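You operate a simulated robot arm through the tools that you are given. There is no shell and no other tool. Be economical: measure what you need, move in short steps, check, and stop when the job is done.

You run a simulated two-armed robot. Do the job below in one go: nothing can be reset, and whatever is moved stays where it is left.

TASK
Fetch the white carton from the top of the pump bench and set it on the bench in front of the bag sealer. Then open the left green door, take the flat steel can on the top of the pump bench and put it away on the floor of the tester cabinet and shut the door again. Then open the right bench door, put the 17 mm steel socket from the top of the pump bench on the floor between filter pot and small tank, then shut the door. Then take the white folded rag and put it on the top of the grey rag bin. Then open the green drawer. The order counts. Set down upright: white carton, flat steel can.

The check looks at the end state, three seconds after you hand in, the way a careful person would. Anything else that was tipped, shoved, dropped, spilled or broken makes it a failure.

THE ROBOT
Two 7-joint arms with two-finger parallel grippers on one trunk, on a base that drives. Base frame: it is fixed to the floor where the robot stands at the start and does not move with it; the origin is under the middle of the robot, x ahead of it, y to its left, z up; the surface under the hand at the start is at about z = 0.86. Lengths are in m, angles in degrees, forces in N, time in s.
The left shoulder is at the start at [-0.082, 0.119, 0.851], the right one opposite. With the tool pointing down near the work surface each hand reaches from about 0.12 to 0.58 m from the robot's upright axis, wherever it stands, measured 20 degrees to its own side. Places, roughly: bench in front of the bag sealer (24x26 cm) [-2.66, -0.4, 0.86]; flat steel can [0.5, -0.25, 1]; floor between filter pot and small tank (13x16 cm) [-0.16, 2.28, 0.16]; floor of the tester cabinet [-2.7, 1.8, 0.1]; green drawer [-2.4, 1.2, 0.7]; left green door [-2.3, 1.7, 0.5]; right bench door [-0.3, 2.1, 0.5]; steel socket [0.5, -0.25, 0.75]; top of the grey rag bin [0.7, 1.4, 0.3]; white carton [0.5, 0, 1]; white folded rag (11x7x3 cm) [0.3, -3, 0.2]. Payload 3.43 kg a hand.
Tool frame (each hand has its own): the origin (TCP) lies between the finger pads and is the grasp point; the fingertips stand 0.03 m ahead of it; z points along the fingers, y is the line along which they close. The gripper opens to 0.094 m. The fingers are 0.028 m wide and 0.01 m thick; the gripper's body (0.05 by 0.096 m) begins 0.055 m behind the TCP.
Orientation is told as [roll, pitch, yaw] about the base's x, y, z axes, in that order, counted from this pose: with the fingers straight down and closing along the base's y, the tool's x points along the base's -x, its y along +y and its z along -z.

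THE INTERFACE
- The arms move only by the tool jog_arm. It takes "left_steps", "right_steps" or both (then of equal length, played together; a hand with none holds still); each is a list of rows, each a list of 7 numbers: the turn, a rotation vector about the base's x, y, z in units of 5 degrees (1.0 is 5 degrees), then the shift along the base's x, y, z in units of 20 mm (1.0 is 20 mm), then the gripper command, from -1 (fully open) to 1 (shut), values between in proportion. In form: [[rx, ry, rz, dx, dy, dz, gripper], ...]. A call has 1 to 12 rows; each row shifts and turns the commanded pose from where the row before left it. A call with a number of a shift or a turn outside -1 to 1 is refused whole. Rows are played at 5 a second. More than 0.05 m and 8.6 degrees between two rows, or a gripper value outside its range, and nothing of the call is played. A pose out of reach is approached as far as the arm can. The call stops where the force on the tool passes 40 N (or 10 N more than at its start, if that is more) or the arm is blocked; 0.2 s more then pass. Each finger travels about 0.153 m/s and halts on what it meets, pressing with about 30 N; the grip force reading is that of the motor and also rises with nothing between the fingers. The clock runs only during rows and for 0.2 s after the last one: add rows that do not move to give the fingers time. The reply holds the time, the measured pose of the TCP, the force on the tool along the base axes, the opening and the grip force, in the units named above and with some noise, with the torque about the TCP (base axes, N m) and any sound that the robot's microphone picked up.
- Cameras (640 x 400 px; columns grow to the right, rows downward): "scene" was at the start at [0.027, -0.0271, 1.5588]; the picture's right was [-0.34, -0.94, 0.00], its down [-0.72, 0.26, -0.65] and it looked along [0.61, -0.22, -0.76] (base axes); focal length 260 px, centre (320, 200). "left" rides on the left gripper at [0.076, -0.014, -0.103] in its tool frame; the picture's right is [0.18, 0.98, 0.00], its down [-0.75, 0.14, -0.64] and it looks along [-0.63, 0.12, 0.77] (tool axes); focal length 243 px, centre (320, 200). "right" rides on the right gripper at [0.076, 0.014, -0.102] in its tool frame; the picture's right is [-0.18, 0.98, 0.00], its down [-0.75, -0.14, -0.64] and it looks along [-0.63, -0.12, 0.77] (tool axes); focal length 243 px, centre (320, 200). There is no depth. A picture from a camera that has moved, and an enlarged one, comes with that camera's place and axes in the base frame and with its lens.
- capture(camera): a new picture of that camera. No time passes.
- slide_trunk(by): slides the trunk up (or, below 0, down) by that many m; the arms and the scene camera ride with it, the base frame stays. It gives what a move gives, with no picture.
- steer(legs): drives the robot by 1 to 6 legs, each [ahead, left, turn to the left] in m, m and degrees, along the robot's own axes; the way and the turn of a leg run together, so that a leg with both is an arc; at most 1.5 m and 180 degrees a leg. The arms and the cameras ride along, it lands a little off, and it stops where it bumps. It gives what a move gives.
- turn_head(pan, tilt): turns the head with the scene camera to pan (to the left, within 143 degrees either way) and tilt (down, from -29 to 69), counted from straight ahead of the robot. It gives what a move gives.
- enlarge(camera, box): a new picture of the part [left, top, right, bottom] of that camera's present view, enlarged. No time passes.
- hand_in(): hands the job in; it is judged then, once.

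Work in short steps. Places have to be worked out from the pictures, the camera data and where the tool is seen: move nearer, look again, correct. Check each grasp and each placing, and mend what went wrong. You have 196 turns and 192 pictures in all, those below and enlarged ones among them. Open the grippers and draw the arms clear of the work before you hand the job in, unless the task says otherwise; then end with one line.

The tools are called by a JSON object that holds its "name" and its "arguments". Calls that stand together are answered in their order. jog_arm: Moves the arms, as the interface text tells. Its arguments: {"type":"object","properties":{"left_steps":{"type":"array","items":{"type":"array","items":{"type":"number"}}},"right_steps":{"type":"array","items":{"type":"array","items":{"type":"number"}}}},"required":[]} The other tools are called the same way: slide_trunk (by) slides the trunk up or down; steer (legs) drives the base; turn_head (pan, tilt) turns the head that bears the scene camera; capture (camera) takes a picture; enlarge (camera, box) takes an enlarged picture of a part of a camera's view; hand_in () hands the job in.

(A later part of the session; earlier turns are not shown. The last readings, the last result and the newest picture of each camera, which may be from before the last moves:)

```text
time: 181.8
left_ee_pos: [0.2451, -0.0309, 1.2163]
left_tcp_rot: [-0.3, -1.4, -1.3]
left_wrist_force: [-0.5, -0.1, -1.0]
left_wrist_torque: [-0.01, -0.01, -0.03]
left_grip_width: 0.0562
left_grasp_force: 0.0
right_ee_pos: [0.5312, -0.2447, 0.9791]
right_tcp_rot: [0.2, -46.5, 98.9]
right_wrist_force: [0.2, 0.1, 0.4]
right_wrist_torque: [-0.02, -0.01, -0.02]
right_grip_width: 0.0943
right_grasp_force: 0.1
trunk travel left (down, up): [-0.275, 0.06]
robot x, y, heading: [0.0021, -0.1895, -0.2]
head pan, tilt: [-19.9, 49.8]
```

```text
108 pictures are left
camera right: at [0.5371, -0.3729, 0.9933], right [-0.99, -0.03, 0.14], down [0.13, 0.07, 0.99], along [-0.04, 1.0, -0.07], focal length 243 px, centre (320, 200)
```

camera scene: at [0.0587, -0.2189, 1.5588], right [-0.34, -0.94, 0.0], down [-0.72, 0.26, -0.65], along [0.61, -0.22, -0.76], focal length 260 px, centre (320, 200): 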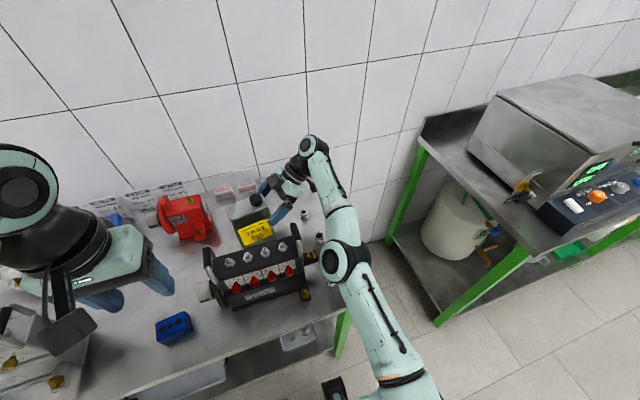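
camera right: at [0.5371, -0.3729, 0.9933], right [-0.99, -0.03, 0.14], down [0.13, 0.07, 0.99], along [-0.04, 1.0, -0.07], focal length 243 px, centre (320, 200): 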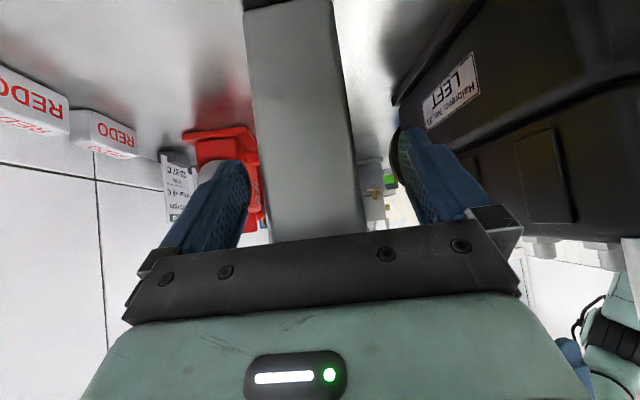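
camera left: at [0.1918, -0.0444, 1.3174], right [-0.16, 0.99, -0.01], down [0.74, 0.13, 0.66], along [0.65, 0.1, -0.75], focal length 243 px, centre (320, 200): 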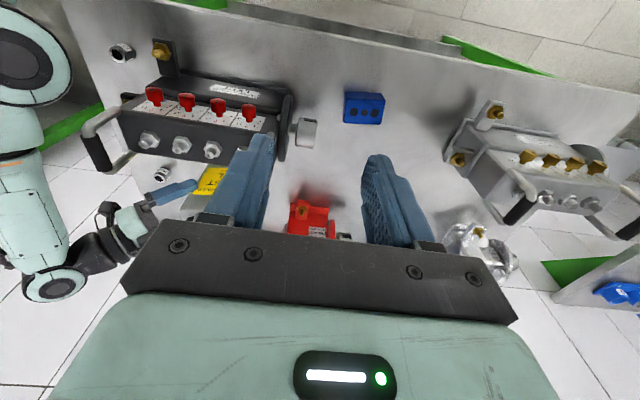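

Centred. I advance ~12 mm by a side step to get a deeper bite, then close.

{"name": "steer", "arguments": {"legs": [[0, 0.013, 0]]}}

{"name": "jog_arm", "arguments": {"right_steps": [[0, 0, 0, 0, 0, 0, 0], [0, 0, 0, 0, 0, 0, 1], [0, 0, 0, 0, 0, 0, 1], [0, 0, 0, 0, 0, 0, 1]]}}

{"name": "capture", "arguments": {"camera": "right"}}

{"name": "enlarge", "arguments": {"camera": "scene", "box": [190, 150, 390, 300]}}

```text
time: 182.6
left_ee_pos: [0.2445, -0.0189, 1.2157]
left_tcp_rot: [-0.5, -1.2, -1.4]
left_wrist_force: [0.0, 0.3, -0.1]
left_wrist_torque: [-0.04, 0.02, -0.04]
left_grip_width: 0.0564
left_grasp_force: 0.1
right_ee_pos: [0.5311, -0.2323, 0.9776]
right_tcp_rot: [0.3, -46.5, 98.8]
right_wrist_force: [-0.8, 0.7, -0.6]
right_wrist_torque: [-0.01, 0.03, -0.01]
right_grip_width: 0.0939
right_grasp_force: 0.1
trunk travel left (down, up): [-0.275, 0.06]
robot x, y, heading: [0.0036, -0.1771, -0.3]
head pan, tilt: [-19.9, 49.8]
```

```text
time: 183.6
left_ee_pos: [0.2438, -0.0186, 1.216]
left_tcp_rot: [-0.3, -1.3, -1.3]
left_wrist_force: [-0.1, 0.5, -0.8]
left_wrist_torque: [0.01, -0.02, 0.02]
left_grip_width: 0.0567
left_grasp_force: 0.1
right_ee_pos: [0.5315, -0.2318, 0.9787]
right_tcp_rot: [0.3, -46.5, 98.9]
right_wrist_force: [0.9, 2.9, 2.1]
right_wrist_torque: [-0.23, 0.21, -0.06]
right_grip_width: 0.0624
right_grasp_force: 29.7
trunk travel left (down, up): [-0.275, 0.06]
robot x, y, heading: [0.0047, -0.1782, -0.3]
head pan, tilt: [-19.9, 49.8]
```

```text
107 pictures are left
camera right: at [0.537, -0.3597, 0.9934], right [-0.99, -0.03, 0.14], down [0.13, 0.07, 0.99], along [-0.04, 1.0, -0.07], focal length 243 px, centre (320, 200)
```

right: 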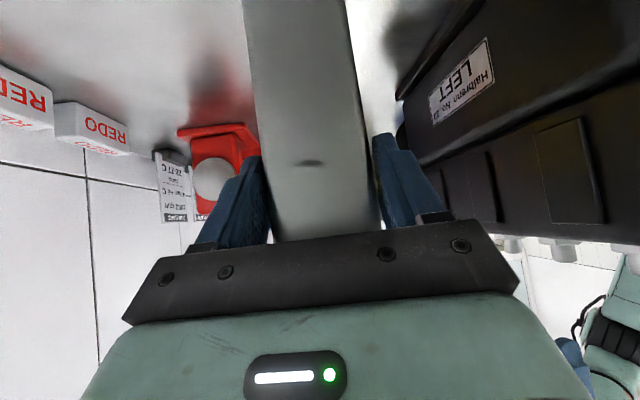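

```text
2.67 times, centred on (290, 225) of scene
camera zoom: at [0.0333, -0.2053, 1.5589], right [-0.34, -0.94, 0.0], down [-0.72, 0.26, -0.65], along [0.61, -0.22, -0.76], focal length 692 px, centre (400, 133)
```

zoom: 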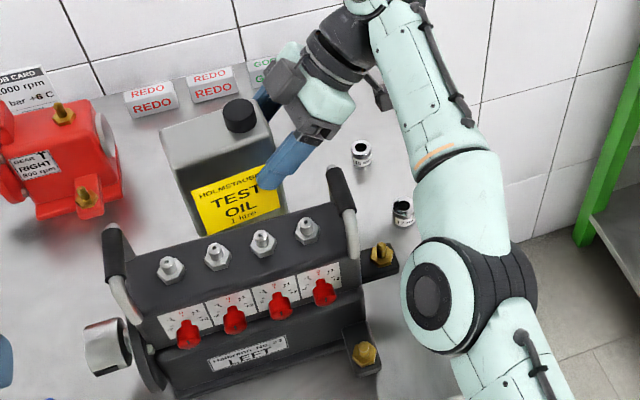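

Gripped (62 mm). I lift first with the trunk (+6 cm, purely vertical).

{"name": "slide_trunk", "arguments": {"by": 0.06}}

{"name": "jog_arm", "arguments": {"right_steps": [[0, 0, 0, 0, 0, 0.6, 1], [0, 0, 0, 0, 0, 0.6, 1], [0, 0, 0, 0, 0, 0.6, 1]]}}

{"name": "capture", "arguments": {"camera": "scene"}}

```text
time: 184.6
left_ee_pos: [0.245, -0.0195, 1.2766]
left_tcp_rot: [-0.3, -1.3, -1.4]
left_wrist_force: [0.3, 0.4, 0.2]
left_wrist_torque: [0.01, 0.0, 0.0]
left_grip_width: 0.0565
left_grasp_force: 0.1
right_ee_pos: [0.5714, -0.2323, 1.0853]
right_tcp_rot: [-5.7, -45.5, 103.3]
right_wrist_force: [-0.6, -0.5, -10.3]
right_wrist_torque: [-0.44, -0.04, 0.02]
right_grip_width: 0.0623
right_grasp_force: 29.9
trunk travel left (down, up): [-0.335, 0.0]
robot x, y, heading: [0.0075, -0.175, -0.3]
head pan, tilt: [-19.9, 49.8]
```

```text
time: 185.4
left_ee_pos: [0.2458, -0.0184, 1.2756]
left_tcp_rot: [-0.5, -1.3, -1.4]
left_wrist_force: [-0.4, -0.5, 0.2]
left_wrist_torque: [0.0, -0.04, 0.0]
left_grip_width: 0.0566
left_grasp_force: 0.1
right_ee_pos: [0.563, -0.2321, 1.1193]
right_tcp_rot: [-5.7, -45.7, 103.2]
right_wrist_force: [0.1, -0.8, -9.9]
right_wrist_torque: [-0.45, -0.05, -0.02]
right_grip_width: 0.0625
right_grasp_force: 30.5
right hand out of reach, approached as far as the arm can: row 2, 3
trunk travel left (down, up): [-0.335, 0.0]
robot x, y, heading: [0.0111, -0.1833, -0.3]
head pan, tilt: [-19.9, 49.8]
```

```text
105 pictures are left
camera scene: at [0.0332, -0.2059, 1.622], right [-0.34, -0.94, 0.0], down [-0.72, 0.26, -0.65], along [0.61, -0.22, -0.76], focal length 260 px, centre (320, 200)
```

scene: 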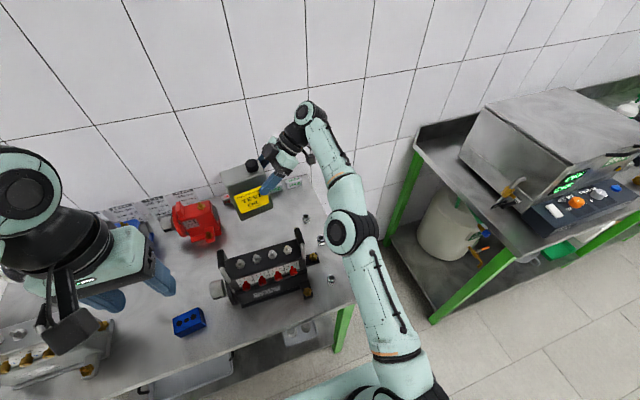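

Can is held and 14 cm up. I turn the hand back towards pointing forward (yaw −) while rising, which frees the arm.

{"name": "jog_arm", "arguments": {"right_steps": [[0, 0, -1, 0, 0, 0.5, 1], [0, 0, -1, 0, 0, 0.5, 1], [0, 0, -1, 0, 0, 0.5, 1], [0, 0, -1, 0, 0, 0.5, 1], [0, 0, -1, 0, 0, 0.5, 1], [0, 0, -1, 0, 0, 0.5, 1]]}}

{"name": "capture", "arguments": {"camera": "scene"}}

```text
time: 186.8
left_ee_pos: [0.2445, -0.0183, 1.2762]
left_tcp_rot: [-0.3, -1.2, -1.4]
left_wrist_force: [-0.5, 0.0, -0.2]
left_wrist_torque: [0.01, -0.02, 0.01]
left_grip_width: 0.0563
left_grasp_force: 0.2
right_ee_pos: [0.5634, -0.2324, 1.1785]
right_tcp_rot: [-5.7, -45.6, 73.1]
right_wrist_force: [-0.9, 0.0, -9.7]
right_wrist_torque: [-0.43, 0.21, -0.03]
right_grip_width: 0.0624
right_grasp_force: 30.2
trunk travel left (down, up): [-0.335, 0.0]
robot x, y, heading: [0.0053, -0.1779, -0.1]
head pan, tilt: [-19.9, 49.8]
```

```text
104 pictures are left
camera scene: at [0.033, -0.2057, 1.622], right [-0.34, -0.94, 0.0], down [-0.72, 0.26, -0.65], along [0.61, -0.22, -0.76], focal length 260 px, centre (320, 200)
```

scene: 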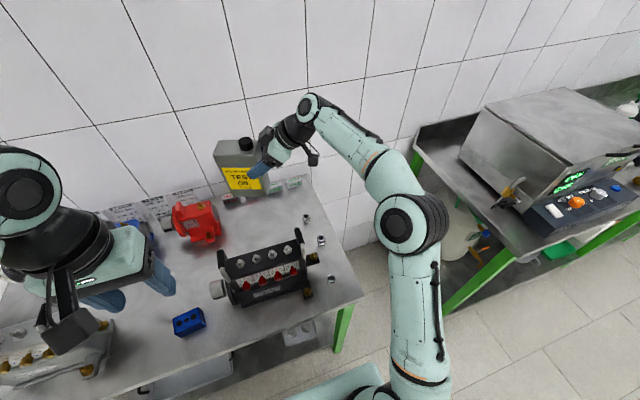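

Works. I keep turning, levelling the 6° roll, rising and drawing back over the pump.

{"name": "jog_arm", "arguments": {"right_steps": [[0.1, 0.4, -0.6, 0, 0, 0.6, 1], [0.1, 0.4, -0.6, 0, 0, 0.6, 1], [0, 0, -1, -0.3, 0, 0.6, 1], [0, 0, -1, -0.3, 0, 0.6, 1], [0, 0, -1, -0.5, 0, 0.5, 1], [0, 0, -1, -0.6, 0, 0.3, 1], [0, 0, -1, -0.8, 0, 0.2, 1], [0, 0, -1, -1, 0, 0, 1], [0, 0, -1, -1, 0, 0, 1], [0, 0, -1, -1, 0, 0, 1], [0, 0, -1, -1, 0, 0, 1], [0, 0, -1, -1, 0, 0, 1]]}}

{"name": "capture", "arguments": {"camera": "scene"}}

{"name": "capture", "arguments": {"camera": "right"}}

```text
time: 189.4
left_ee_pos: [0.2449, -0.0195, 1.2778]
left_tcp_rot: [-0.4, -1.4, -1.3]
left_wrist_force: [0.6, 0.4, -0.5]
left_wrist_torque: [0.01, -0.04, 0.03]
left_grip_width: 0.0564
left_grasp_force: 0.1
right_ee_pos: [0.4127, -0.2321, 1.247]
right_tcp_rot: [-0.2, -45.1, 13.1]
right_wrist_force: [-0.2, 0.7, -10.2]
right_wrist_torque: [-0.13, 0.43, 0.01]
right_grip_width: 0.0623
right_grasp_force: 30.0
trunk travel left (down, up): [-0.335, 0.0]
robot x, y, heading: [0.0031, -0.1783, 0.0]
head pan, tilt: [-19.9, 49.8]
```

```text
103 pictures are left
camera scene: at [0.0326, -0.2058, 1.622], right [-0.34, -0.94, 0.0], down [-0.72, 0.26, -0.65], along [0.61, -0.22, -0.76], focal length 260 px, centre (320, 200)
```

scene: 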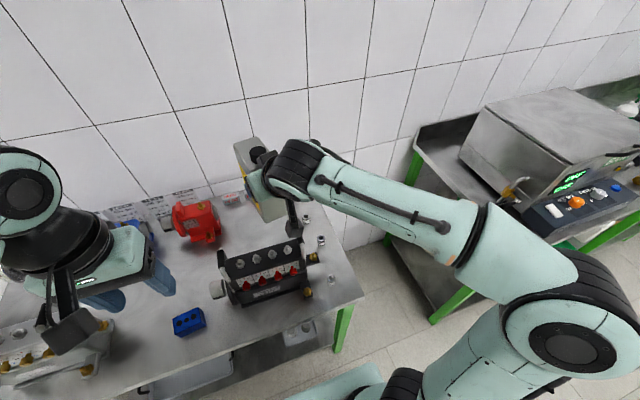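

```text
102 pictures are left
camera right: at [0.2868, -0.2469, 1.264], right [-0.1, 0.99, 0.13], down [0.11, -0.12, 0.99], along [0.99, 0.11, -0.09], focal length 243 px, centre (320, 200)
```

right: 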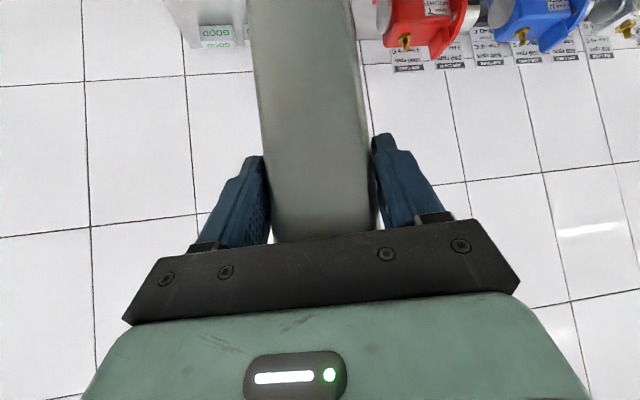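

Can is held upright above everything. I back off, drive over towards the cabinet and turn, staying clear of the open door.

{"name": "steer", "arguments": {"legs": [[-0.4, 0, 0], [-0.4, 1.3, 0], [-0.5, 0.73, 0], [0, 0, 180]]}}

{"name": "turn_head", "arguments": {"pan": 0, "tilt": 40}}

{"name": "capture", "arguments": {"camera": "scene"}}

```text
time: 216.8
left_ee_pos: [-1.5454, 1.6831, 1.2765]
left_tcp_rot: [-0.4, -1.3, 178.6]
left_wrist_force: [-1.1, -0.4, -0.4]
left_wrist_torque: [0.01, 0.01, 0.0]
left_grip_width: 0.0564
left_grasp_force: 0.0
right_ee_pos: [-1.7116, 1.8973, 1.2454]
right_tcp_rot: [-0.1, -45.1, -167.0]
right_wrist_force: [-0.3, -0.1, -9.9]
right_wrist_torque: [0.12, -0.43, 0.02]
right_grip_width: 0.0621
right_grasp_force: 29.5
trunk travel left (down, up): [-0.335, 0.0]
robot x, y, heading: [-1.3066, 1.8426, 179.5]
head pan, tilt: [-19.9, 49.8]
```

```text
time: 217.6
left_ee_pos: [-1.5449, 1.6837, 1.2769]
left_tcp_rot: [-0.3, -1.3, 178.6]
left_wrist_force: [-0.5, 0.4, -0.5]
left_wrist_torque: [0.0, 0.02, -0.03]
left_grip_width: 0.0564
left_grasp_force: 0.1
right_ee_pos: [-1.7122, 1.8965, 1.2452]
right_tcp_rot: [-0.1, -45.0, -166.9]
right_wrist_force: [0.8, 0.5, -10.4]
right_wrist_torque: [0.11, -0.45, -0.04]
right_grip_width: 0.0624
right_grasp_force: 30.0
trunk travel left (down, up): [-0.335, 0.0]
robot x, y, heading: [-1.3012, 1.8435, 179.7]
head pan, tilt: [0.0, 40.0]
```

```text
101 pictures are left
camera scene: at [-1.3478, 1.8426, 1.6359], right [0.01, 1.0, 0.0], down [0.64, 0.0, -0.77], along [-0.77, 0.0, -0.64], focal length 260 px, centre (320, 200)
```

scene: 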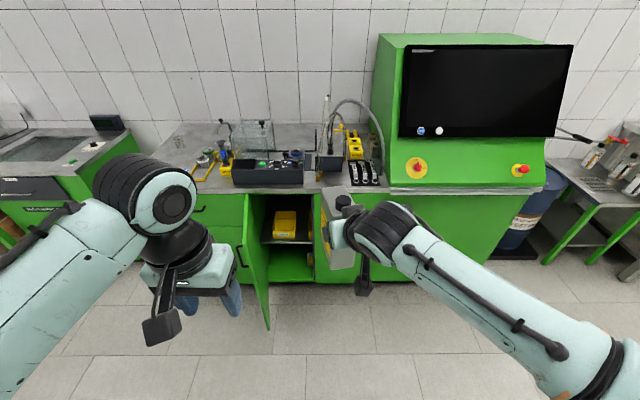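

Door tip is at about (−2.02, 1.54). Here in the open I lower the trunk fully to work at the cabinet floor.

{"name": "slide_trunk", "arguments": {"by": -0.335}}

{"name": "jog_arm", "arguments": {"right_steps": [[0, 0, -1, 0, 0, -1, 1], [0, 0, -1, 0, 0, -1, 1], [0, 0, -1, 0, 0, -1, 1], [0, 0, -1, 0, 0, -1, 1], [0, 0, -1, 0, 0, -1, 1], [0, 0, 0, 0, 0, -1, 1], [0, 0, 0, 0, 0, -1, 1], [0, 0, 0, 0, 0, -1, 1], [0, 0, 0, 0, 0, -1, 1], [0, 0, 0, 0, 0, -1, 1], [0, 0, 0, 0, 0, -1, 1], [0, 0, 0, 0, 0, -1, 1]], "left_steps": [[0, 0, 0, 0.3, 0, 0.8, 0], [0, 0, 0, 0.3, 0, 0.8, 0], [0, 0, 0, 0.3, 0, 0.8, 0], [0, 0, 0, 0.3, 0, 0.8, 0], [0, 0, 0, 0.3, 0, 0.8, 0], [0, 0, 0, 0.3, 0, 0.8, 0], [0, 0, 0, 0, 0, 0, 0], [0, 0, 0, 0, 0, 0, 0], [0, 0, 0, 0, 0, 0, 0], [0, 0, 0, 0, 0, 0, 0], [0, 0, 0, 0, 0, 0, 0], [0, 0, 0, 0, 0, 0, 0]]}}

{"name": "jog_arm", "arguments": {"right_steps": [[0, 0, 0, 0, 0, -1, 1], [0, 0, 0, 0, 0, -1, 1], [0, 0, 0, 0, 0, -1, 1], [0, 0, 0, 0, 0, -1, 1], [0, 0, 0, 0, 0, -1, 1], [0, 0, 0, 0, 0, -1, 1], [0, 0, 0, 0, 0, -1, 1], [0, 0, 0, 0, 0, -1, 1], [0, 0, 0, 0, 0, -1, 1], [0, 0, 0, -0.5, 0, -1, 1], [0, 0, 0, -0.5, 0, -1, 1], [0, 0, 0, -0.5, 0, -1, 1]]}}

{"name": "capture", "arguments": {"camera": "scene"}}

```text
time: 220.9
left_ee_pos: [-1.5451, 1.6829, 0.9419]
left_tcp_rot: [-0.3, -1.4, 178.5]
left_wrist_force: [0.1, -0.3, -0.3]
left_wrist_torque: [-0.04, 0.01, 0.04]
left_grip_width: 0.0563
left_grasp_force: 0.0
right_ee_pos: [-1.7118, 1.8967, 0.9107]
right_tcp_rot: [-0.1, -45.0, -166.9]
right_wrist_force: [1.2, 0.1, -10.0]
right_wrist_torque: [0.09, -0.41, 0.0]
right_grip_width: 0.0622
right_grasp_force: 29.8
trunk travel left (down, up): [0.0, 0.335]
robot x, y, heading: [-1.3091, 1.8406, 179.5]
head pan, tilt: [0.0, 40.0]
```

```text
time: 223.5
left_ee_pos: [-1.5202, 1.6816, 1.006]
left_tcp_rot: [-0.4, -1.4, 178.6]
left_wrist_force: [0.5, 0.3, 0.1]
left_wrist_torque: [0.0, -0.02, 0.0]
left_grip_width: 0.0471
left_grasp_force: 0.0
left hand out of reach, approached as far as the arm can: row 5, 6
right_ee_pos: [-1.7116, 1.8981, 0.6706]
right_tcp_rot: [-0.1, -45.0, 168.1]
right_wrist_force: [0.5, 0.0, -9.4]
right_wrist_torque: [-0.09, -0.44, -0.01]
right_grip_width: 0.0625
right_grasp_force: 30.1
trunk travel left (down, up): [0.0, 0.335]
robot x, y, heading: [-1.3066, 1.8426, 179.6]
head pan, tilt: [0.0, 40.0]
```

```text
time: 226.1
left_ee_pos: [-1.52, 1.6814, 1.0058]
left_tcp_rot: [-0.3, -1.4, 178.5]
left_wrist_force: [1.0, -0.5, 0.4]
left_wrist_torque: [0.01, -0.01, 0.0]
left_grip_width: 0.0469
left_grasp_force: 0.1
right_ee_pos: [-1.7435, 1.8961, 0.4287]
right_tcp_rot: [0.0, -45.0, 168.1]
right_wrist_force: [-0.3, 0.1, -9.3]
right_wrist_torque: [-0.07, -0.46, -0.05]
right_grip_width: 0.0624
right_grasp_force: 30.0
trunk travel left (down, up): [0.0, 0.335]
robot x, y, heading: [-1.3047, 1.8385, 179.9]
head pan, tilt: [0.0, 40.0]
```

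```text
100 pictures are left
camera scene: at [-1.3978, 1.8428, 1.2957], right [0.01, 1.0, 0.0], down [0.64, 0.0, -0.77], along [-0.77, 0.0, -0.64], focal length 260 px, centre (320, 200)
```

scene: 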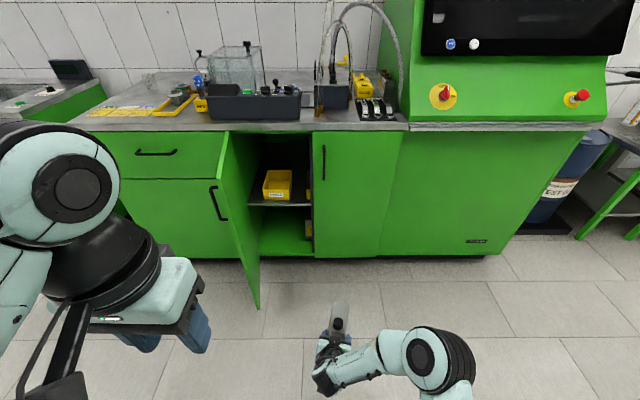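

Good lower view. Enlarge the opening to measure floor, shelf and door.

{"name": "enlarge", "arguments": {"camera": "scene", "box": [190, 120, 350, 320]}}

```text
2.00 times, centred on (270, 220) of scene
camera zoom: at [-1.3978, 1.8428, 1.2957], right [0.01, 1.0, 0.0], down [0.64, 0.0, -0.77], along [-0.77, 0.0, -0.64], focal length 519 px, centre (420, 160)
```

zoom: 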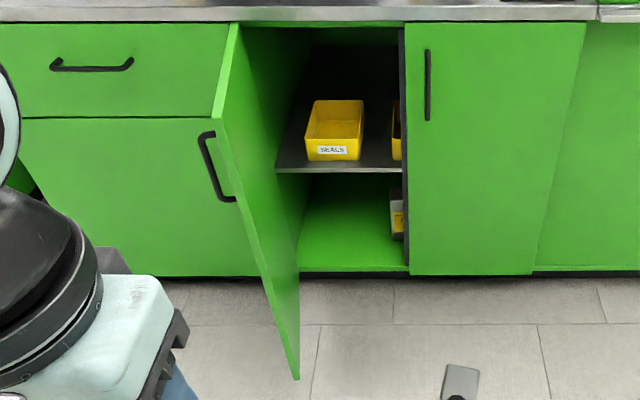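

Floor at z ≈ 0.14, shelf ≈ 0.47, free floor y 1.52–1.74. I approach at a slant (heading ≈ 203°) to stay clear of the door tip.

{"name": "steer", "arguments": {"legs": [[0, 0, 23], [0.33, -0.187, 0]]}}

{"name": "capture", "arguments": {"camera": "scene"}}

```text
time: 229.7
left_ee_pos: [-1.8184, 1.6527, 1.0045]
left_tcp_rot: [-0.4, -1.4, -158.7]
left_wrist_force: [0.7, -0.3, 0.1]
left_wrist_torque: [0.0, -0.01, -0.02]
left_grip_width: 0.0469
left_grasp_force: 0.0
right_ee_pos: [-2.1055, 1.7644, 0.4299]
right_tcp_rot: [-0.1, -45.1, -169.1]
right_wrist_force: [-0.2, -0.6, -9.8]
right_wrist_torque: [0.11, -0.44, 0.0]
right_grip_width: 0.0624
right_grasp_force: 29.7
trunk travel left (down, up): [0.0, 0.335]
robot x, y, heading: [-1.6857, 1.8861, -157.5]
head pan, tilt: [0.0, 40.0]
```

```text
98 pictures are left
camera scene: at [-1.768, 1.8495, 1.2957], right [-0.38, 0.92, 0.0], down [0.59, 0.25, -0.77], along [-0.71, -0.29, -0.64], focal length 260 px, centre (320, 200)
```

scene: 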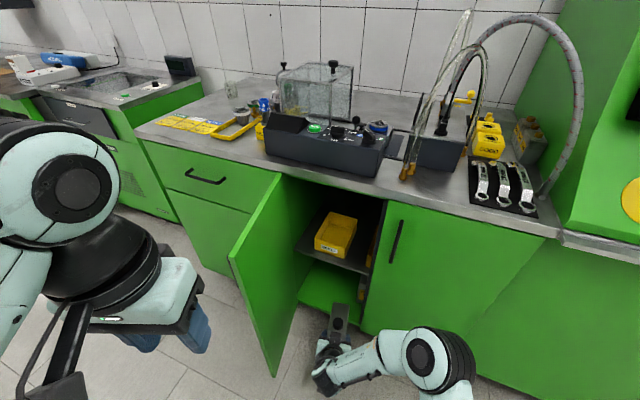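

Lower the can to travelling height, then creep 10 cm ahead.

{"name": "jog_arm", "arguments": {"right_steps": [[0, 0, 0, 0, 0, -1, 1], [0, 0, 0, 0, 0, -1, 1], [0, 0, 0, 0, 0, -1, 1], [0, 0, 0, 0, 0, -1, 1], [0, 0, 0, 0, 0, -1, 1], [0, 0, 0, 0, 0, -0.8, 1]]}}

{"name": "steer", "arguments": {"legs": [[0.1, 0, 0]]}}

{"name": "turn_head", "arguments": {"pan": 0, "tilt": 55}}

{"name": "capture", "arguments": {"camera": "scene"}}

{"name": "capture", "arguments": {"camera": "right"}}

```text
time: 231.1
left_ee_pos: [-1.8187, 1.6528, 1.005]
left_tcp_rot: [-0.4, -1.4, -158.6]
left_wrist_force: [0.4, -0.5, -0.3]
left_wrist_torque: [-0.03, -0.02, 0.02]
left_grip_width: 0.0471
left_grasp_force: 0.1
right_ee_pos: [-2.105, 1.766, 0.3144]
right_tcp_rot: [0.0, -45.0, -169.1]
right_wrist_force: [-1.1, -0.1, -10.0]
right_wrist_torque: [0.08, -0.42, -0.02]
right_grip_width: 0.0622
right_grasp_force: 30.2
trunk travel left (down, up): [0.0, 0.335]
robot x, y, heading: [-1.6831, 1.884, -157.8]
head pan, tilt: [0.0, 40.0]
```

```text
time: 232.2
left_ee_pos: [-1.9111, 1.6148, 1.005]
left_tcp_rot: [-0.4, -1.5, -158.7]
left_wrist_force: [-0.6, -0.3, 0.4]
left_wrist_torque: [-0.02, 0.01, -0.01]
left_grip_width: 0.047
left_grasp_force: 0.1
right_ee_pos: [-2.1989, 1.7264, 0.3144]
right_tcp_rot: [-0.1, -44.9, -169.1]
right_wrist_force: [-0.6, -0.2, -9.6]
right_wrist_torque: [0.04, -0.45, 0.01]
right_grip_width: 0.0621
right_grasp_force: 29.7
trunk travel left (down, up): [0.0, 0.335]
robot x, y, heading: [-1.7763, 1.8492, -157.6]
head pan, tilt: [0.0, 40.0]
```

```text
time: 233.0
left_ee_pos: [-1.9121, 1.6154, 1.0053]
left_tcp_rot: [-0.4, -1.5, -158.7]
left_wrist_force: [-0.6, -0.1, -0.3]
left_wrist_torque: [0.01, -0.06, 0.02]
left_grip_width: 0.0471
left_grasp_force: 0.1
right_ee_pos: [-2.2, 1.7274, 0.3144]
right_tcp_rot: [-0.2, -44.8, -169.1]
right_wrist_force: [-0.2, 0.7, -10.1]
right_wrist_torque: [0.09, -0.48, -0.01]
right_grip_width: 0.0622
right_grasp_force: 29.6
trunk travel left (down, up): [0.0, 0.335]
robot x, y, heading: [-1.7763, 1.8486, -157.8]
head pan, tilt: [0.0, 55.0]
```

```text
97 pictures are left
camera scene: at [-1.8494, 1.8158, 1.2751], right [-0.38, 0.92, 0.0], down [0.76, 0.31, -0.57], along [-0.53, -0.22, -0.82], focal length 260 px, centre (320, 200)
```

scene: 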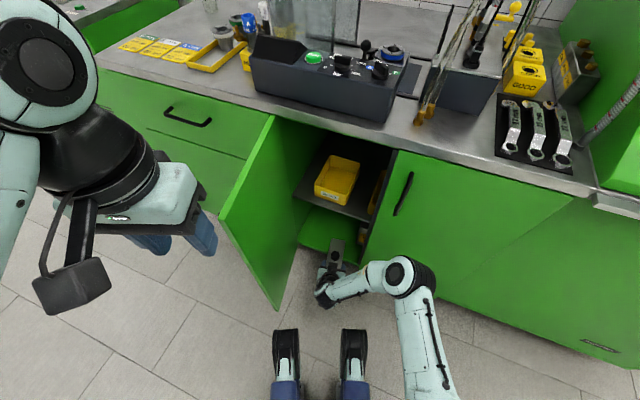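

```text
96 pictures are left
camera right: at [-2.0715, 1.7359, 0.3324], right [0.06, -0.99, 0.13], down [-0.11, 0.12, 0.99], along [-0.99, -0.07, -0.1], focal length 243 px, centre (320, 200)
```

right: 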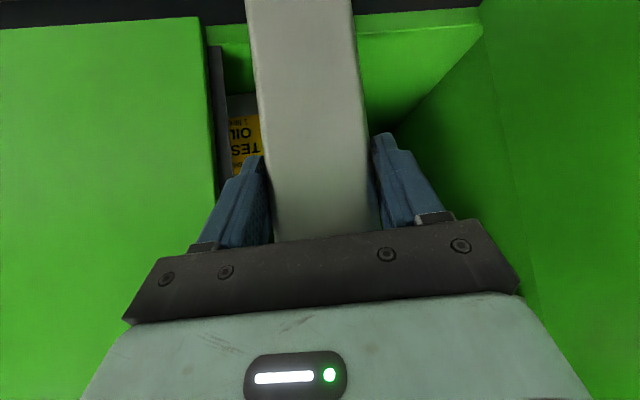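

Aligned with the opening; I shift left to y ≈ 1.64 and enter.

{"name": "jog_arm", "arguments": {"right_steps": [[0, 0, 0, 0, -0.9, 0, 1], [0, 0, 0, 0, -0.9, 0, 1], [0, 0, 0, -0.2, -0.9, 0, 1], [0, 0, 0, -0.5, -0.9, 0, 1], [0, 0, 0, -1, -0.7, 0, 1], [0, 0, 0, -1, 0, 0, 1]]}}

{"name": "capture", "arguments": {"camera": "scene"}}

{"name": "capture", "arguments": {"camera": "right"}}

```text
time: 234.4
left_ee_pos: [-1.9124, 1.6141, 1.0049]
left_tcp_rot: [-0.4, -1.4, -158.7]
left_wrist_force: [0.1, 0.5, 1.3]
left_wrist_torque: [0.01, -0.01, 0.01]
left_grip_width: 0.0473
left_grasp_force: 0.2
right_ee_pos: [-2.2512, 1.6402, 0.3136]
right_tcp_rot: [-0.1, -44.9, -169.3]
right_wrist_force: [0.3, -0.1, -10.7]
right_wrist_torque: [0.09, -0.45, 0.02]
right_grip_width: 0.0621
right_grasp_force: 29.6
trunk travel left (down, up): [0.0, 0.335]
robot x, y, heading: [-1.7768, 1.8471, -157.6]
head pan, tilt: [0.0, 55.0]
```

```text
95 pictures are left
camera scene: at [-1.8496, 1.8157, 1.275], right [-0.38, 0.92, 0.0], down [0.76, 0.31, -0.57], along [-0.53, -0.22, -0.82], focal length 260 px, centre (320, 200)
```

scene: 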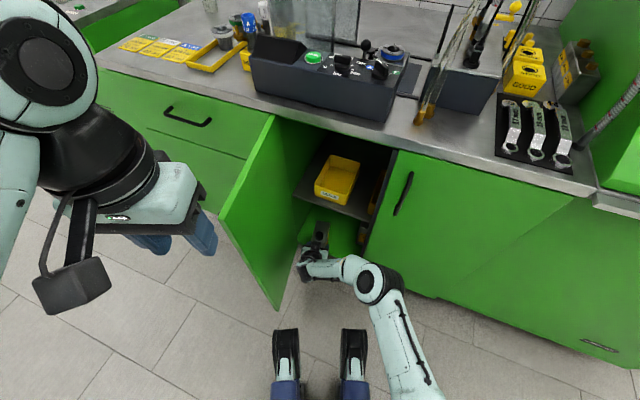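

```text
94 pictures are left
camera right: at [-2.1242, 1.6498, 0.3319], right [0.06, -0.99, 0.13], down [-0.11, 0.12, 0.99], along [-0.99, -0.07, -0.1], focal length 243 px, centre (320, 200)
```

right: 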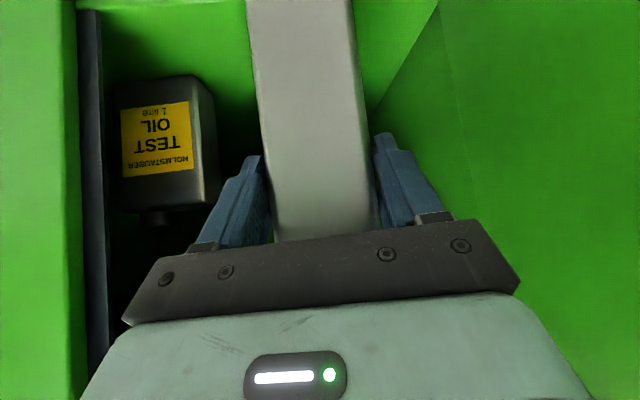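

All clear. Forward another 14 cm.

{"name": "jog_arm", "arguments": {"right_steps": [[0, 0, 0, -1, 0, 0, 1], [0, 0, 0, -1, 0, 0, 1], [0, 0, 0, -1, 0, 0, 1], [0, 0, 0, -1, 0, 0, 1], [0, 0, 0, -1, 0, 0, 1], [0, 0, 0, -1, 0, 0, 1], [0, 0, 0, -1, 0, 0, 1]]}}

{"name": "capture", "arguments": {"camera": "scene"}}

{"name": "capture", "arguments": {"camera": "right"}}

```text
time: 236.0
left_ee_pos: [-1.9117, 1.6149, 1.0054]
left_tcp_rot: [-0.4, -1.4, -158.7]
left_wrist_force: [0.5, 1.0, 0.0]
left_wrist_torque: [-0.02, 0.01, -0.02]
left_grip_width: 0.047
left_grasp_force: 0.1
right_ee_pos: [-2.3632, 1.6421, 0.3137]
right_tcp_rot: [-0.1, -45.0, -169.1]
right_wrist_force: [-0.8, 0.0, -10.4]
right_wrist_torque: [0.07, -0.42, -0.01]
right_grip_width: 0.0621
right_grasp_force: 30.1
right hand out of reach, approached as far as the arm can: row 6, 7
trunk travel left (down, up): [0.0, 0.335]
robot x, y, heading: [-1.7789, 1.8475, -157.5]
head pan, tilt: [0.0, 55.0]
```

```text
93 pictures are left
camera scene: at [-1.8496, 1.8157, 1.275], right [-0.38, 0.92, 0.0], down [0.76, 0.31, -0.57], along [-0.53, -0.22, -0.82], focal length 260 px, centre (320, 200)
```

scene: 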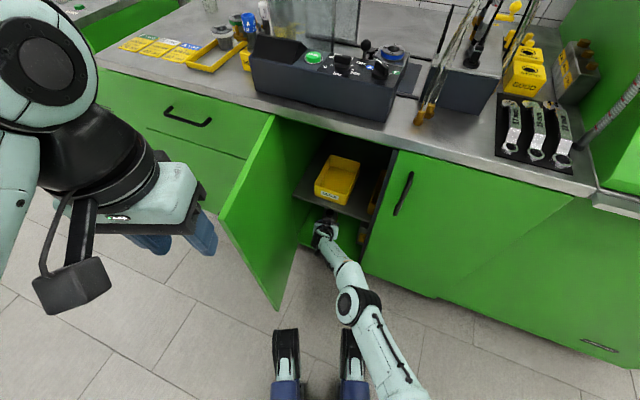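

```text
92 pictures are left
camera right: at [-2.2355, 1.651, 0.3324], right [0.06, -0.99, 0.13], down [-0.11, 0.12, 0.99], along [-0.99, -0.07, -0.1], focal length 243 px, centre (320, 200)
```

right: 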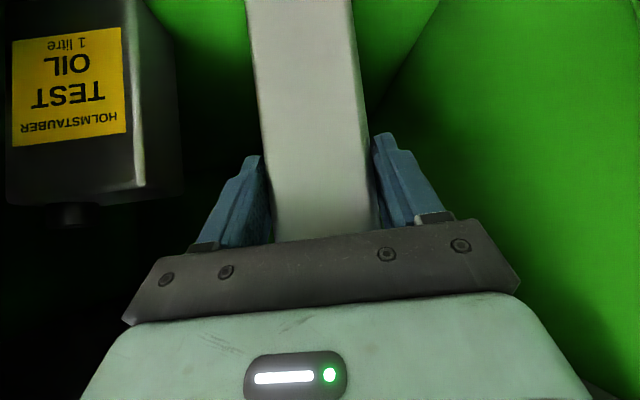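

At reach limit; a 4 cm base creep puts the can safely inside.

{"name": "steer", "arguments": {"legs": [[0.045, -0.01, 0]]}}

{"name": "jog_arm", "arguments": {"right_steps": [[0, 0, 0, 0, 0, -0.8, 1], [0, 0, 0, 0, 0, -0.5, 1], [0, 0, 0, 0, 0, -0.5, 1], [0, 0, 0, 0, 0, -0.3, 1]]}}

{"name": "capture", "arguments": {"camera": "right"}}

```text
time: 236.9
left_ee_pos: [-1.9573, 1.606, 1.0058]
left_tcp_rot: [-0.4, -1.4, -158.7]
left_wrist_force: [-0.3, 0.5, -0.1]
left_wrist_torque: [0.02, 0.01, -0.02]
left_grip_width: 0.0471
left_grasp_force: 0.1
right_ee_pos: [-2.4082, 1.6336, 0.3149]
right_tcp_rot: [-0.1, -44.9, -169.0]
right_wrist_force: [-0.3, 0.1, -9.6]
right_wrist_torque: [0.07, -0.47, 0.02]
right_grip_width: 0.0622
right_grasp_force: 29.8
trunk travel left (down, up): [0.0, 0.335]
robot x, y, heading: [-1.8235, 1.8366, -157.6]
head pan, tilt: [0.0, 55.0]
```

```text
time: 237.9
left_ee_pos: [-1.9569, 1.6071, 1.0053]
left_tcp_rot: [-0.4, -1.4, -158.8]
left_wrist_force: [0.3, 0.9, 0.1]
left_wrist_torque: [0.01, 0.02, 0.0]
left_grip_width: 0.0468
left_grasp_force: 0.1
right_ee_pos: [-2.4046, 1.6484, 0.2901]
right_tcp_rot: [0.0, -44.8, -169.2]
right_wrist_force: [-0.9, 0.7, -9.5]
right_wrist_torque: [0.09, -0.45, 0.0]
right_grip_width: 0.0623
right_grasp_force: 30.2
right hand out of reach, approached as far as the arm can: row 1, 2, 3
trunk travel left (down, up): [0.0, 0.335]
robot x, y, heading: [-1.8201, 1.837, -157.5]
head pan, tilt: [0.0, 55.0]
```

```text
91 pictures are left
camera right: at [-2.2775, 1.6572, 0.3072], right [0.06, -0.99, 0.13], down [-0.11, 0.12, 0.99], along [-0.99, -0.07, -0.1], focal length 243 px, centre (320, 200)
```

right: 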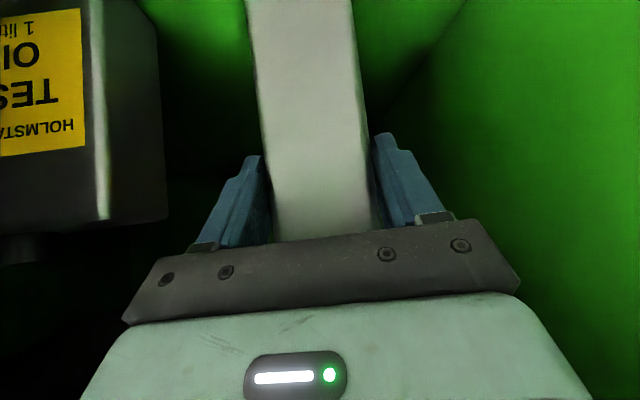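

Continue lowering with slight pull-back, until contact.

{"name": "jog_arm", "arguments": {"right_steps": [[-0.06, 0.33, 0, 0.4, -0.3, -0.5, 1], [0, 0, 0, 0.2, 0, -0.5, 1], [0, 0, 0, 0, 0, -0.4, 1], [0, 0, 0, 0, 0, -0.3, 1], [0, 0, 0, 0, 0, -0.2, 1], [0, 0, 0, 0, 0, -0.2, 1]]}}

```text
time: 239.3
left_ee_pos: [-1.9575, 1.6068, 1.0061]
left_tcp_rot: [-0.4, -1.4, -158.7]
left_wrist_force: [-0.4, -0.5, 0.1]
left_wrist_torque: [0.01, -0.01, -0.02]
left_grip_width: 0.047
left_grasp_force: 0.0
right_ee_pos: [-2.3932, 1.6539, 0.2654]
right_tcp_rot: [-0.1, -46.6, -169.1]
right_wrist_force: [0.1, -0.2, -10.1]
right_wrist_torque: [0.09, -0.43, 0.04]
right_grip_width: 0.0626
right_grasp_force: 29.9
right hand out of reach, approached as far as the arm can: row 1, 3, 4, 5, 6
trunk travel left (down, up): [0.0, 0.335]
robot x, y, heading: [-1.8202, 1.8375, -157.9]
head pan, tilt: [0.0, 55.0]
```

Still ~1 cm to go; at the edge of reach, so a 2 cm base creep and then lower.

{"name": "steer", "arguments": {"legs": [[0.025, 0, 0]]}}

{"name": "jog_arm", "arguments": {"right_steps": [[0, 0, 0, 0.5, 0, -0.3, 1], [0, 0, 0, 0.3, 0, -0.3, 1], [0, 0, 0, 0.2, 0, -0.25, 1], [0, 0, 0, 0, 0, -0.25, 1], [0, 0, 0, 0, 0, -0.2, 1]]}}

```text
time: 240.1
left_ee_pos: [-1.9795, 1.5968, 1.0054]
left_tcp_rot: [-0.4, -1.4, -158.7]
left_wrist_force: [0.1, -0.6, -0.7]
left_wrist_torque: [-0.01, -0.01, -0.02]
left_grip_width: 0.0472
left_grasp_force: 0.1
right_ee_pos: [-2.4171, 1.6438, 0.2662]
right_tcp_rot: [-0.1, -46.5, -169.1]
right_wrist_force: [0.2, 0.5, -10.1]
right_wrist_torque: [0.09, -0.45, 0.01]
right_grip_width: 0.062
right_grasp_force: 30.5
trunk travel left (down, up): [0.0, 0.335]
robot x, y, heading: [-1.8469, 1.8293, -157.5]
head pan, tilt: [0.0, 55.0]
```

```text
time: 241.3
left_ee_pos: [-1.9796, 1.5968, 1.006]
left_tcp_rot: [-0.4, -1.6, -158.7]
left_wrist_force: [-0.5, -0.3, -0.7]
left_wrist_torque: [0.0, 0.01, -0.01]
left_grip_width: 0.0473
left_grasp_force: 0.0
right_ee_pos: [-2.399, 1.6448, 0.2443]
right_tcp_rot: [0.1, -47.0, -169.1]
right_wrist_force: [5.5, -0.9, 16.9]
right_wrist_torque: [0.06, 0.66, -0.37]
right_grip_width: 0.0622
right_grasp_force: 29.5
trunk travel left (down, up): [0.0, 0.335]
robot x, y, heading: [-1.8442, 1.8324, -157.6]
head pan, tilt: [0.0, 55.0]
```

Contact with the floor (about 27 N). Ease, open and check.

{"name": "jog_arm", "arguments": {"right_steps": [[0, 0, 0, 0, 0, 0.15, 1], [0, 0, 0, 0, 0, 0, 0.2], [0, 0, 0, 0, 0, 0, -0.6], [0, 0, 0, 0, 0, 0, -1]]}}

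{"name": "capture", "arguments": {"camera": "right"}}

```text
time: 242.3
left_ee_pos: [-1.9802, 1.598, 1.0051]
left_tcp_rot: [-0.4, -1.4, -158.7]
left_wrist_force: [-0.1, -0.1, 0.4]
left_wrist_torque: [-0.01, 0.0, 0.02]
left_grip_width: 0.0471
left_grasp_force: 0.0
right_ee_pos: [-2.3976, 1.6434, 0.2426]
right_tcp_rot: [-0.1, -46.6, -169.1]
right_wrist_force: [-0.5, 0.2, -0.1]
right_wrist_torque: [-0.04, -0.06, 0.01]
right_grip_width: 0.0941
right_grasp_force: 0.1
trunk travel left (down, up): [0.0, 0.335]
robot x, y, heading: [-1.8451, 1.8266, -157.5]
head pan, tilt: [0.0, 55.0]
```

```text
90 pictures are left
camera right: at [-2.2693, 1.6532, 0.2573], right [0.06, -0.99, 0.13], down [-0.08, 0.13, 0.99], along [-1.0, -0.07, -0.07], focal length 243 px, centre (320, 200)
```

right: 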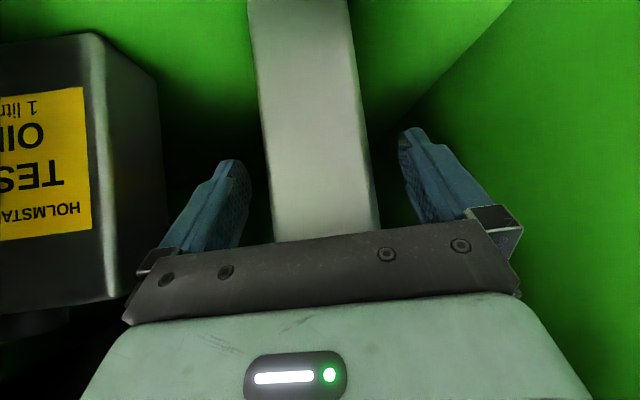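

Can stands free. Back the hand straight out along the can's long side.

{"name": "jog_arm", "arguments": {"right_steps": [[0, 0, 0, 0.9, 0.18, 0, -1], [0, 0, 0, 0.9, 0.18, 0, -1], [0, 0, 0, 0.9, 0.18, 0, -1], [0, 0, 0, 0.9, 0.18, 0, -1], [0, 0, 0, 0.9, 0.18, 0, -1], [0, 0, 0, 0.9, 0.18, 0, -1], [0, 0, 0, 0.9, 0.18, 0, -1], [0, 0, 0, 0.9, 0.18, 0, -1], [0, 0, 0, 0.9, 0.18, 0, -1]]}}

{"name": "capture", "arguments": {"camera": "right"}}

{"name": "capture", "arguments": {"camera": "scene"}}

```text
time: 244.3
left_ee_pos: [-1.9796, 1.5977, 1.0056]
left_tcp_rot: [-0.4, -1.4, -158.8]
left_wrist_force: [0.0, 0.6, 0.9]
left_wrist_torque: [0.02, -0.01, 0.0]
left_grip_width: 0.047
left_grasp_force: 0.1
right_ee_pos: [-2.2567, 1.6558, 0.2227]
right_tcp_rot: [-0.2, -46.6, -169.1]
right_wrist_force: [-0.2, 0.1, -0.2]
right_wrist_torque: [-0.01, -0.01, -0.01]
right_grip_width: 0.0939
right_grasp_force: 0.0
right hand out of reach, approached as far as the arm can: row 1, 2, 3, 4, 5
trunk travel left (down, up): [0.0, 0.335]
robot x, y, heading: [-1.8435, 1.8304, -157.5]
head pan, tilt: [0.0, 55.0]
```

```text
89 pictures are left
camera right: at [-2.1291, 1.6651, 0.2369], right [0.06, -0.99, 0.13], down [-0.08, 0.13, 0.99], along [-1.0, -0.07, -0.07], focal length 243 px, centre (320, 200)
```

right: 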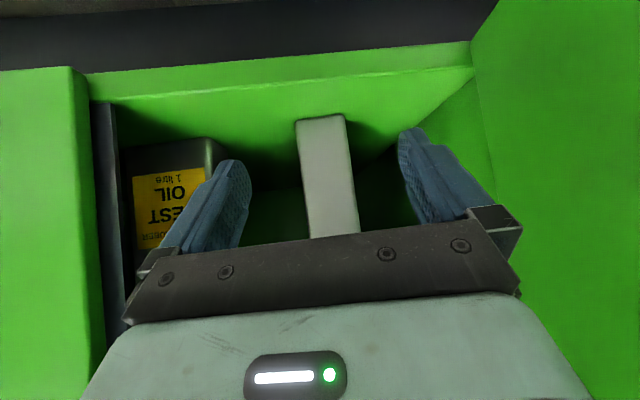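

```text
88 pictures are left
camera scene: at [-1.9174, 1.7986, 1.2751], right [-0.38, 0.92, 0.0], down [0.76, 0.31, -0.57], along [-0.53, -0.22, -0.82], focal length 260 px, centre (320, 200)
```

scene: 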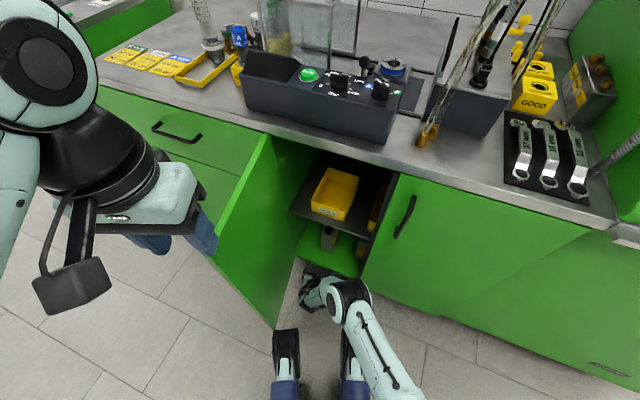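

The can stands upright well inside. I back the robot out, square up and raise the trunk.

{"name": "steer", "arguments": {"legs": [[-0.45, 0, 0], [0, 0, -22.5]]}}

{"name": "slide_trunk", "arguments": {"by": 0.275}}

{"name": "jog_arm", "arguments": {"right_steps": [[0, -1, 0, 0, 0, 1, 0], [0, -1, 0, 0, 0, 1, 0], [0, -1, 0, 0, 0, 1, 0], [0, -1, 0, 0, 0, 1, 0], [0, -1, 0, 0, 0, 1, 0], [0, -1, 0, 0, 0, 1, 0], [0, -1, 0, 0.5, 0, 1, 0], [0, -1, 0, 0.5, 0, 1, 0], [0, -1, 0, 0.5, 0, 1, 0], [0, 0, 0, 0.5, 0, 1, 0], [0, 0, 0, 0.5, 0, 1, 0], [0, 0, 0, 0.5, 0, 1, 0]], "left_steps": [[0, 1, 0, 0, 0, -1, 1], [0, 1, 0, 0, 0, -1, 1], [0, 1, 0, 0, 0, -1, 1], [0, 1, 0, 0, 0, -1, 1], [0, 1, 0, -0.5, 0, -1, 1], [0, 1, 0, -0.5, 0, -1, 1], [0, 1, 0, -0.5, 0, -1, 1], [0, 1, 0, -0.5, 0, -1, 1], [0, 1, 0, -0.5, 0, -1, 1], [0, 1, 0, -0.5, 0, -1, 1], [0, 1, 0, -0.5, 0, -1, 1], [0, 1, 0, -0.5, 0, -1, 1]]}}

{"name": "turn_head", "arguments": {"pan": 0, "tilt": 40}}

{"name": "capture", "arguments": {"camera": "scene"}}

```text
time: 248.2
left_ee_pos: [-1.6358, 1.842, 1.0058]
left_tcp_rot: [-0.3, -1.4, 178.5]
left_wrist_force: [-0.7, 0.2, 0.0]
left_wrist_torque: [0.0, -0.01, 0.01]
left_grip_width: 0.047
left_grasp_force: 0.0
right_ee_pos: [-1.8694, 2.0038, 0.2239]
right_tcp_rot: [-0.1, -46.5, 168.1]
right_wrist_force: [0.3, 0.4, -0.2]
right_wrist_torque: [-0.02, 0.01, -0.02]
right_grip_width: 0.094
right_grasp_force: 0.0
trunk travel left (down, up): [0.0, 0.335]
robot x, y, heading: [-1.423, 2.0035, 179.6]
head pan, tilt: [0.0, 55.0]
```

```text
time: 251.0
left_ee_pos: [-1.6352, 1.8426, 1.2808]
left_tcp_rot: [-0.4, -1.4, 178.4]
left_wrist_force: [-0.6, 0.4, -0.1]
left_wrist_torque: [-0.01, 0.0, 0.0]
left_grip_width: 0.0469
left_grasp_force: 0.0
right_ee_pos: [-1.8685, 2.0037, 0.4971]
right_tcp_rot: [-0.1, -46.6, 168.1]
right_wrist_force: [0.8, -0.4, 0.0]
right_wrist_torque: [0.03, 0.0, -0.01]
right_grip_width: 0.094
right_grasp_force: 0.0
trunk travel left (down, up): [-0.275, 0.06]
robot x, y, heading: [-1.4253, 2.003, 179.4]
head pan, tilt: [0.0, 55.0]
```

```text
time: 253.6
left_ee_pos: [-1.7333, 1.8429, 1.0549]
left_tcp_rot: [2.3, -61.2, 176.8]
left_wrist_force: [-0.7, 0.4, -0.3]
left_wrist_torque: [0.01, -0.01, -0.01]
left_grip_width: 0.0
left_grasp_force: 30.1
left hand out of reach, approached as far as the arm can: row 12
right_ee_pos: [-1.8091, 2.0054, 0.7365]
right_tcp_rot: [-8.5, -2.2, 171.8]
right_wrist_force: [1.1, -0.2, -0.3]
right_wrist_torque: [0.02, -0.01, 0.02]
right_grip_width: 0.0473
right_grasp_force: 0.0
trunk travel left (down, up): [-0.275, 0.06]
robot x, y, heading: [-1.422, 2.0042, 179.5]
head pan, tilt: [0.0, 55.0]
```

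```text
time: 254.4
left_ee_pos: [-1.7346, 1.8418, 1.0546]
left_tcp_rot: [2.4, -61.2, 176.9]
left_wrist_force: [-1.1, 0.7, -1.0]
left_wrist_torque: [-0.02, -0.02, -0.01]
left_grip_width: 0.0
left_grasp_force: 30.1
right_ee_pos: [-1.8091, 2.004, 0.7373]
right_tcp_rot: [-8.5, -2.2, 171.9]
right_wrist_force: [-0.3, 0.6, -0.3]
right_wrist_torque: [0.03, -0.01, 0.01]
right_grip_width: 0.047
right_grasp_force: 0.1
trunk travel left (down, up): [-0.275, 0.06]
robot x, y, heading: [-1.4228, 2.004, 179.4]
head pan, tilt: [0.0, 40.0]
```

```text
87 pictures are left
camera scene: at [-1.4641, 2.0022, 1.5727], right [0.01, 1.0, 0.0], down [0.64, 0.0, -0.77], along [-0.77, 0.01, -0.64], focal length 260 px, centre (320, 200)
```

scene: 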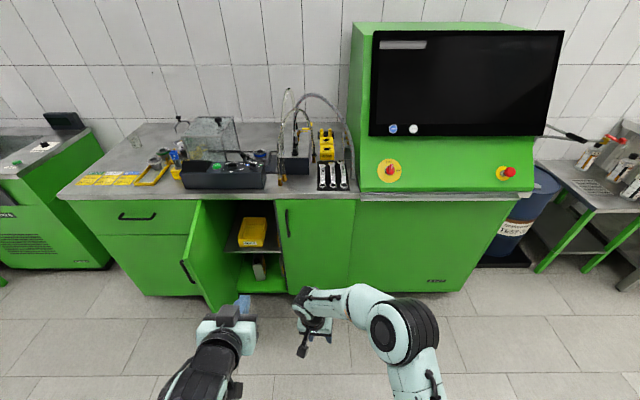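

Now lower the left fist to z ≈ 0.72 and raise the right arm away; then move to the door's outer side.

{"name": "jog_arm", "arguments": {"left_steps": [[0, 0, 0, -0.6, 0, -1, 1], [0, 0, 0, -0.6, 0, -1, 1], [0, 0, 0, -0.6, 0, -1, 1], [0, 0, 0, -0.6, 0, -1, 1], [0, 0, 0, -0.6, 0, -1, 1], [0, 0, 0, -0.6, 0, -1, 1], [0, 0, 0, -0.6, 0, -1, 1], [0, 0, 0, -0.6, 0, -1, 1], [0, 0, 0, -0.6, 0, -1, 1], [0, 0, 0, -0.6, 0, -1, 1], [0, 0, 0, -0.6, 0, -1, 1], [0, 0, 0, -0.6, 0, -1, 1]], "right_steps": [[0, 0, 0, 0.3, 0.5, 1, 0], [0, 0, 0, 0.3, 0.5, 1, 0], [0, 0, 0, 0.3, 0.5, 1, 0], [0, 0, 0, 0.3, 0.5, 1, 0], [0, 0, 0, 0.3, 0.5, 1, 0], [0, 0, 0, 0.3, 0.5, 1, 0], [0, 0, 0, 0.3, 0.5, 1, 0], [0, 0, 0, 0.3, 0.5, 1, 0], [0, 0, 0, 0.3, 0.5, 1, 0], [0, 0, 0, 0.3, 0.5, 1, 0], [0, 0, 0, 0.3, 0.5, 1, 0], [0, 0, 0, 0.3, 0.5, 1, 0]]}}

{"name": "jog_arm", "arguments": {"left_steps": [[0, 1, 0, 0, 0, -1, 1], [0, 1, 0, 0, 0, -1, 1], [0, 1, 0, 0, 0, -1, 1], [0, 1, 0, 0, 0, -1, 1], [0, 0, 0, 0, 0, -1, 1]]}}

{"name": "steer", "arguments": {"legs": [[0, 0.44, 0]]}}

{"name": "capture", "arguments": {"camera": "scene"}}

```text
time: 257.0
left_ee_pos: [-1.878, 1.8436, 0.8176]
left_tcp_rot: [2.5, -61.4, 176.9]
left_wrist_force: [-0.2, 0.3, 0.6]
left_wrist_torque: [0.01, 0.02, -0.02]
left_grip_width: 0.0002
left_grasp_force: 29.9
left hand out of reach, approached as far as the arm can: row 2
right_ee_pos: [-1.7376, 2.124, 0.978]
right_tcp_rot: [-8.5, -2.2, 171.9]
right_wrist_force: [-0.4, 0.5, 0.6]
right_wrist_torque: [-0.01, -0.04, 0.02]
right_grip_width: 0.047
right_grasp_force: 0.0
trunk travel left (down, up): [-0.275, 0.06]
robot x, y, heading: [-1.4227, 2.003, 179.5]
head pan, tilt: [0.0, 40.0]
```

```text
time: 258.2
left_ee_pos: [-1.862, 1.8875, 0.776]
left_tcp_rot: [9.8, -81.5, 169.8]
left_wrist_force: [0.9, 0.3, 0.3]
left_wrist_torque: [0.0, 0.03, 0.02]
left_grip_width: 0.0
left_grasp_force: 29.9
left hand out of reach, approached as far as the arm can: row 2, 3, 4, 5
right_ee_pos: [-1.7363, 2.1224, 0.9759]
right_tcp_rot: [-8.5, -2.3, 171.8]
right_wrist_force: [1.1, 0.8, -0.2]
right_wrist_torque: [0.01, -0.01, -0.01]
right_grip_width: 0.0469
right_grasp_force: 0.0
trunk travel left (down, up): [-0.275, 0.06]
robot x, y, heading: [-1.4199, 2.0017, 179.8]
head pan, tilt: [0.0, 40.0]
```

```text
time: 262.6
left_ee_pos: [-1.8642, 1.4434, 0.7777]
left_tcp_rot: [9.5, -81.2, 170.1]
left_wrist_force: [0.5, -0.1, 0.2]
left_wrist_torque: [-0.02, 0.0, 0.0]
left_grip_width: 0.0
left_grasp_force: 30.4
right_ee_pos: [-1.7396, 1.6789, 0.9769]
right_tcp_rot: [-8.5, -2.2, 172.0]
right_wrist_force: [0.4, -0.3, 0.3]
right_wrist_torque: [0.0, 0.0, 0.02]
right_grip_width: 0.0469
right_grasp_force: 0.2
trunk travel left (down, up): [-0.275, 0.06]
robot x, y, heading: [-1.4189, 1.559, 179.8]
head pan, tilt: [0.0, 40.0]
```

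```text
86 pictures are left
camera scene: at [-1.4664, 1.5591, 1.5728], right [0.0, 1.0, 0.0], down [0.64, 0.0, -0.77], along [-0.77, 0.0, -0.64], focal length 260 px, centre (320, 200)
```

scene: 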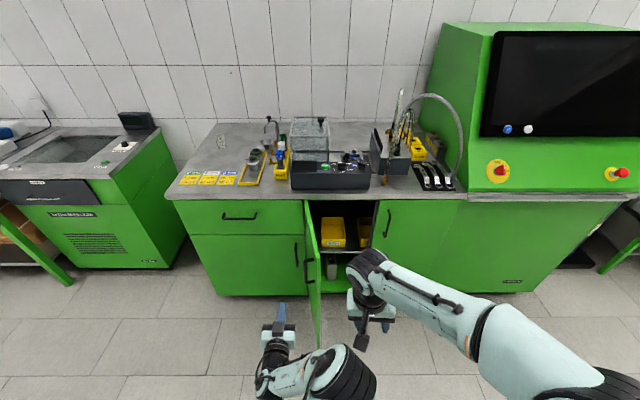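

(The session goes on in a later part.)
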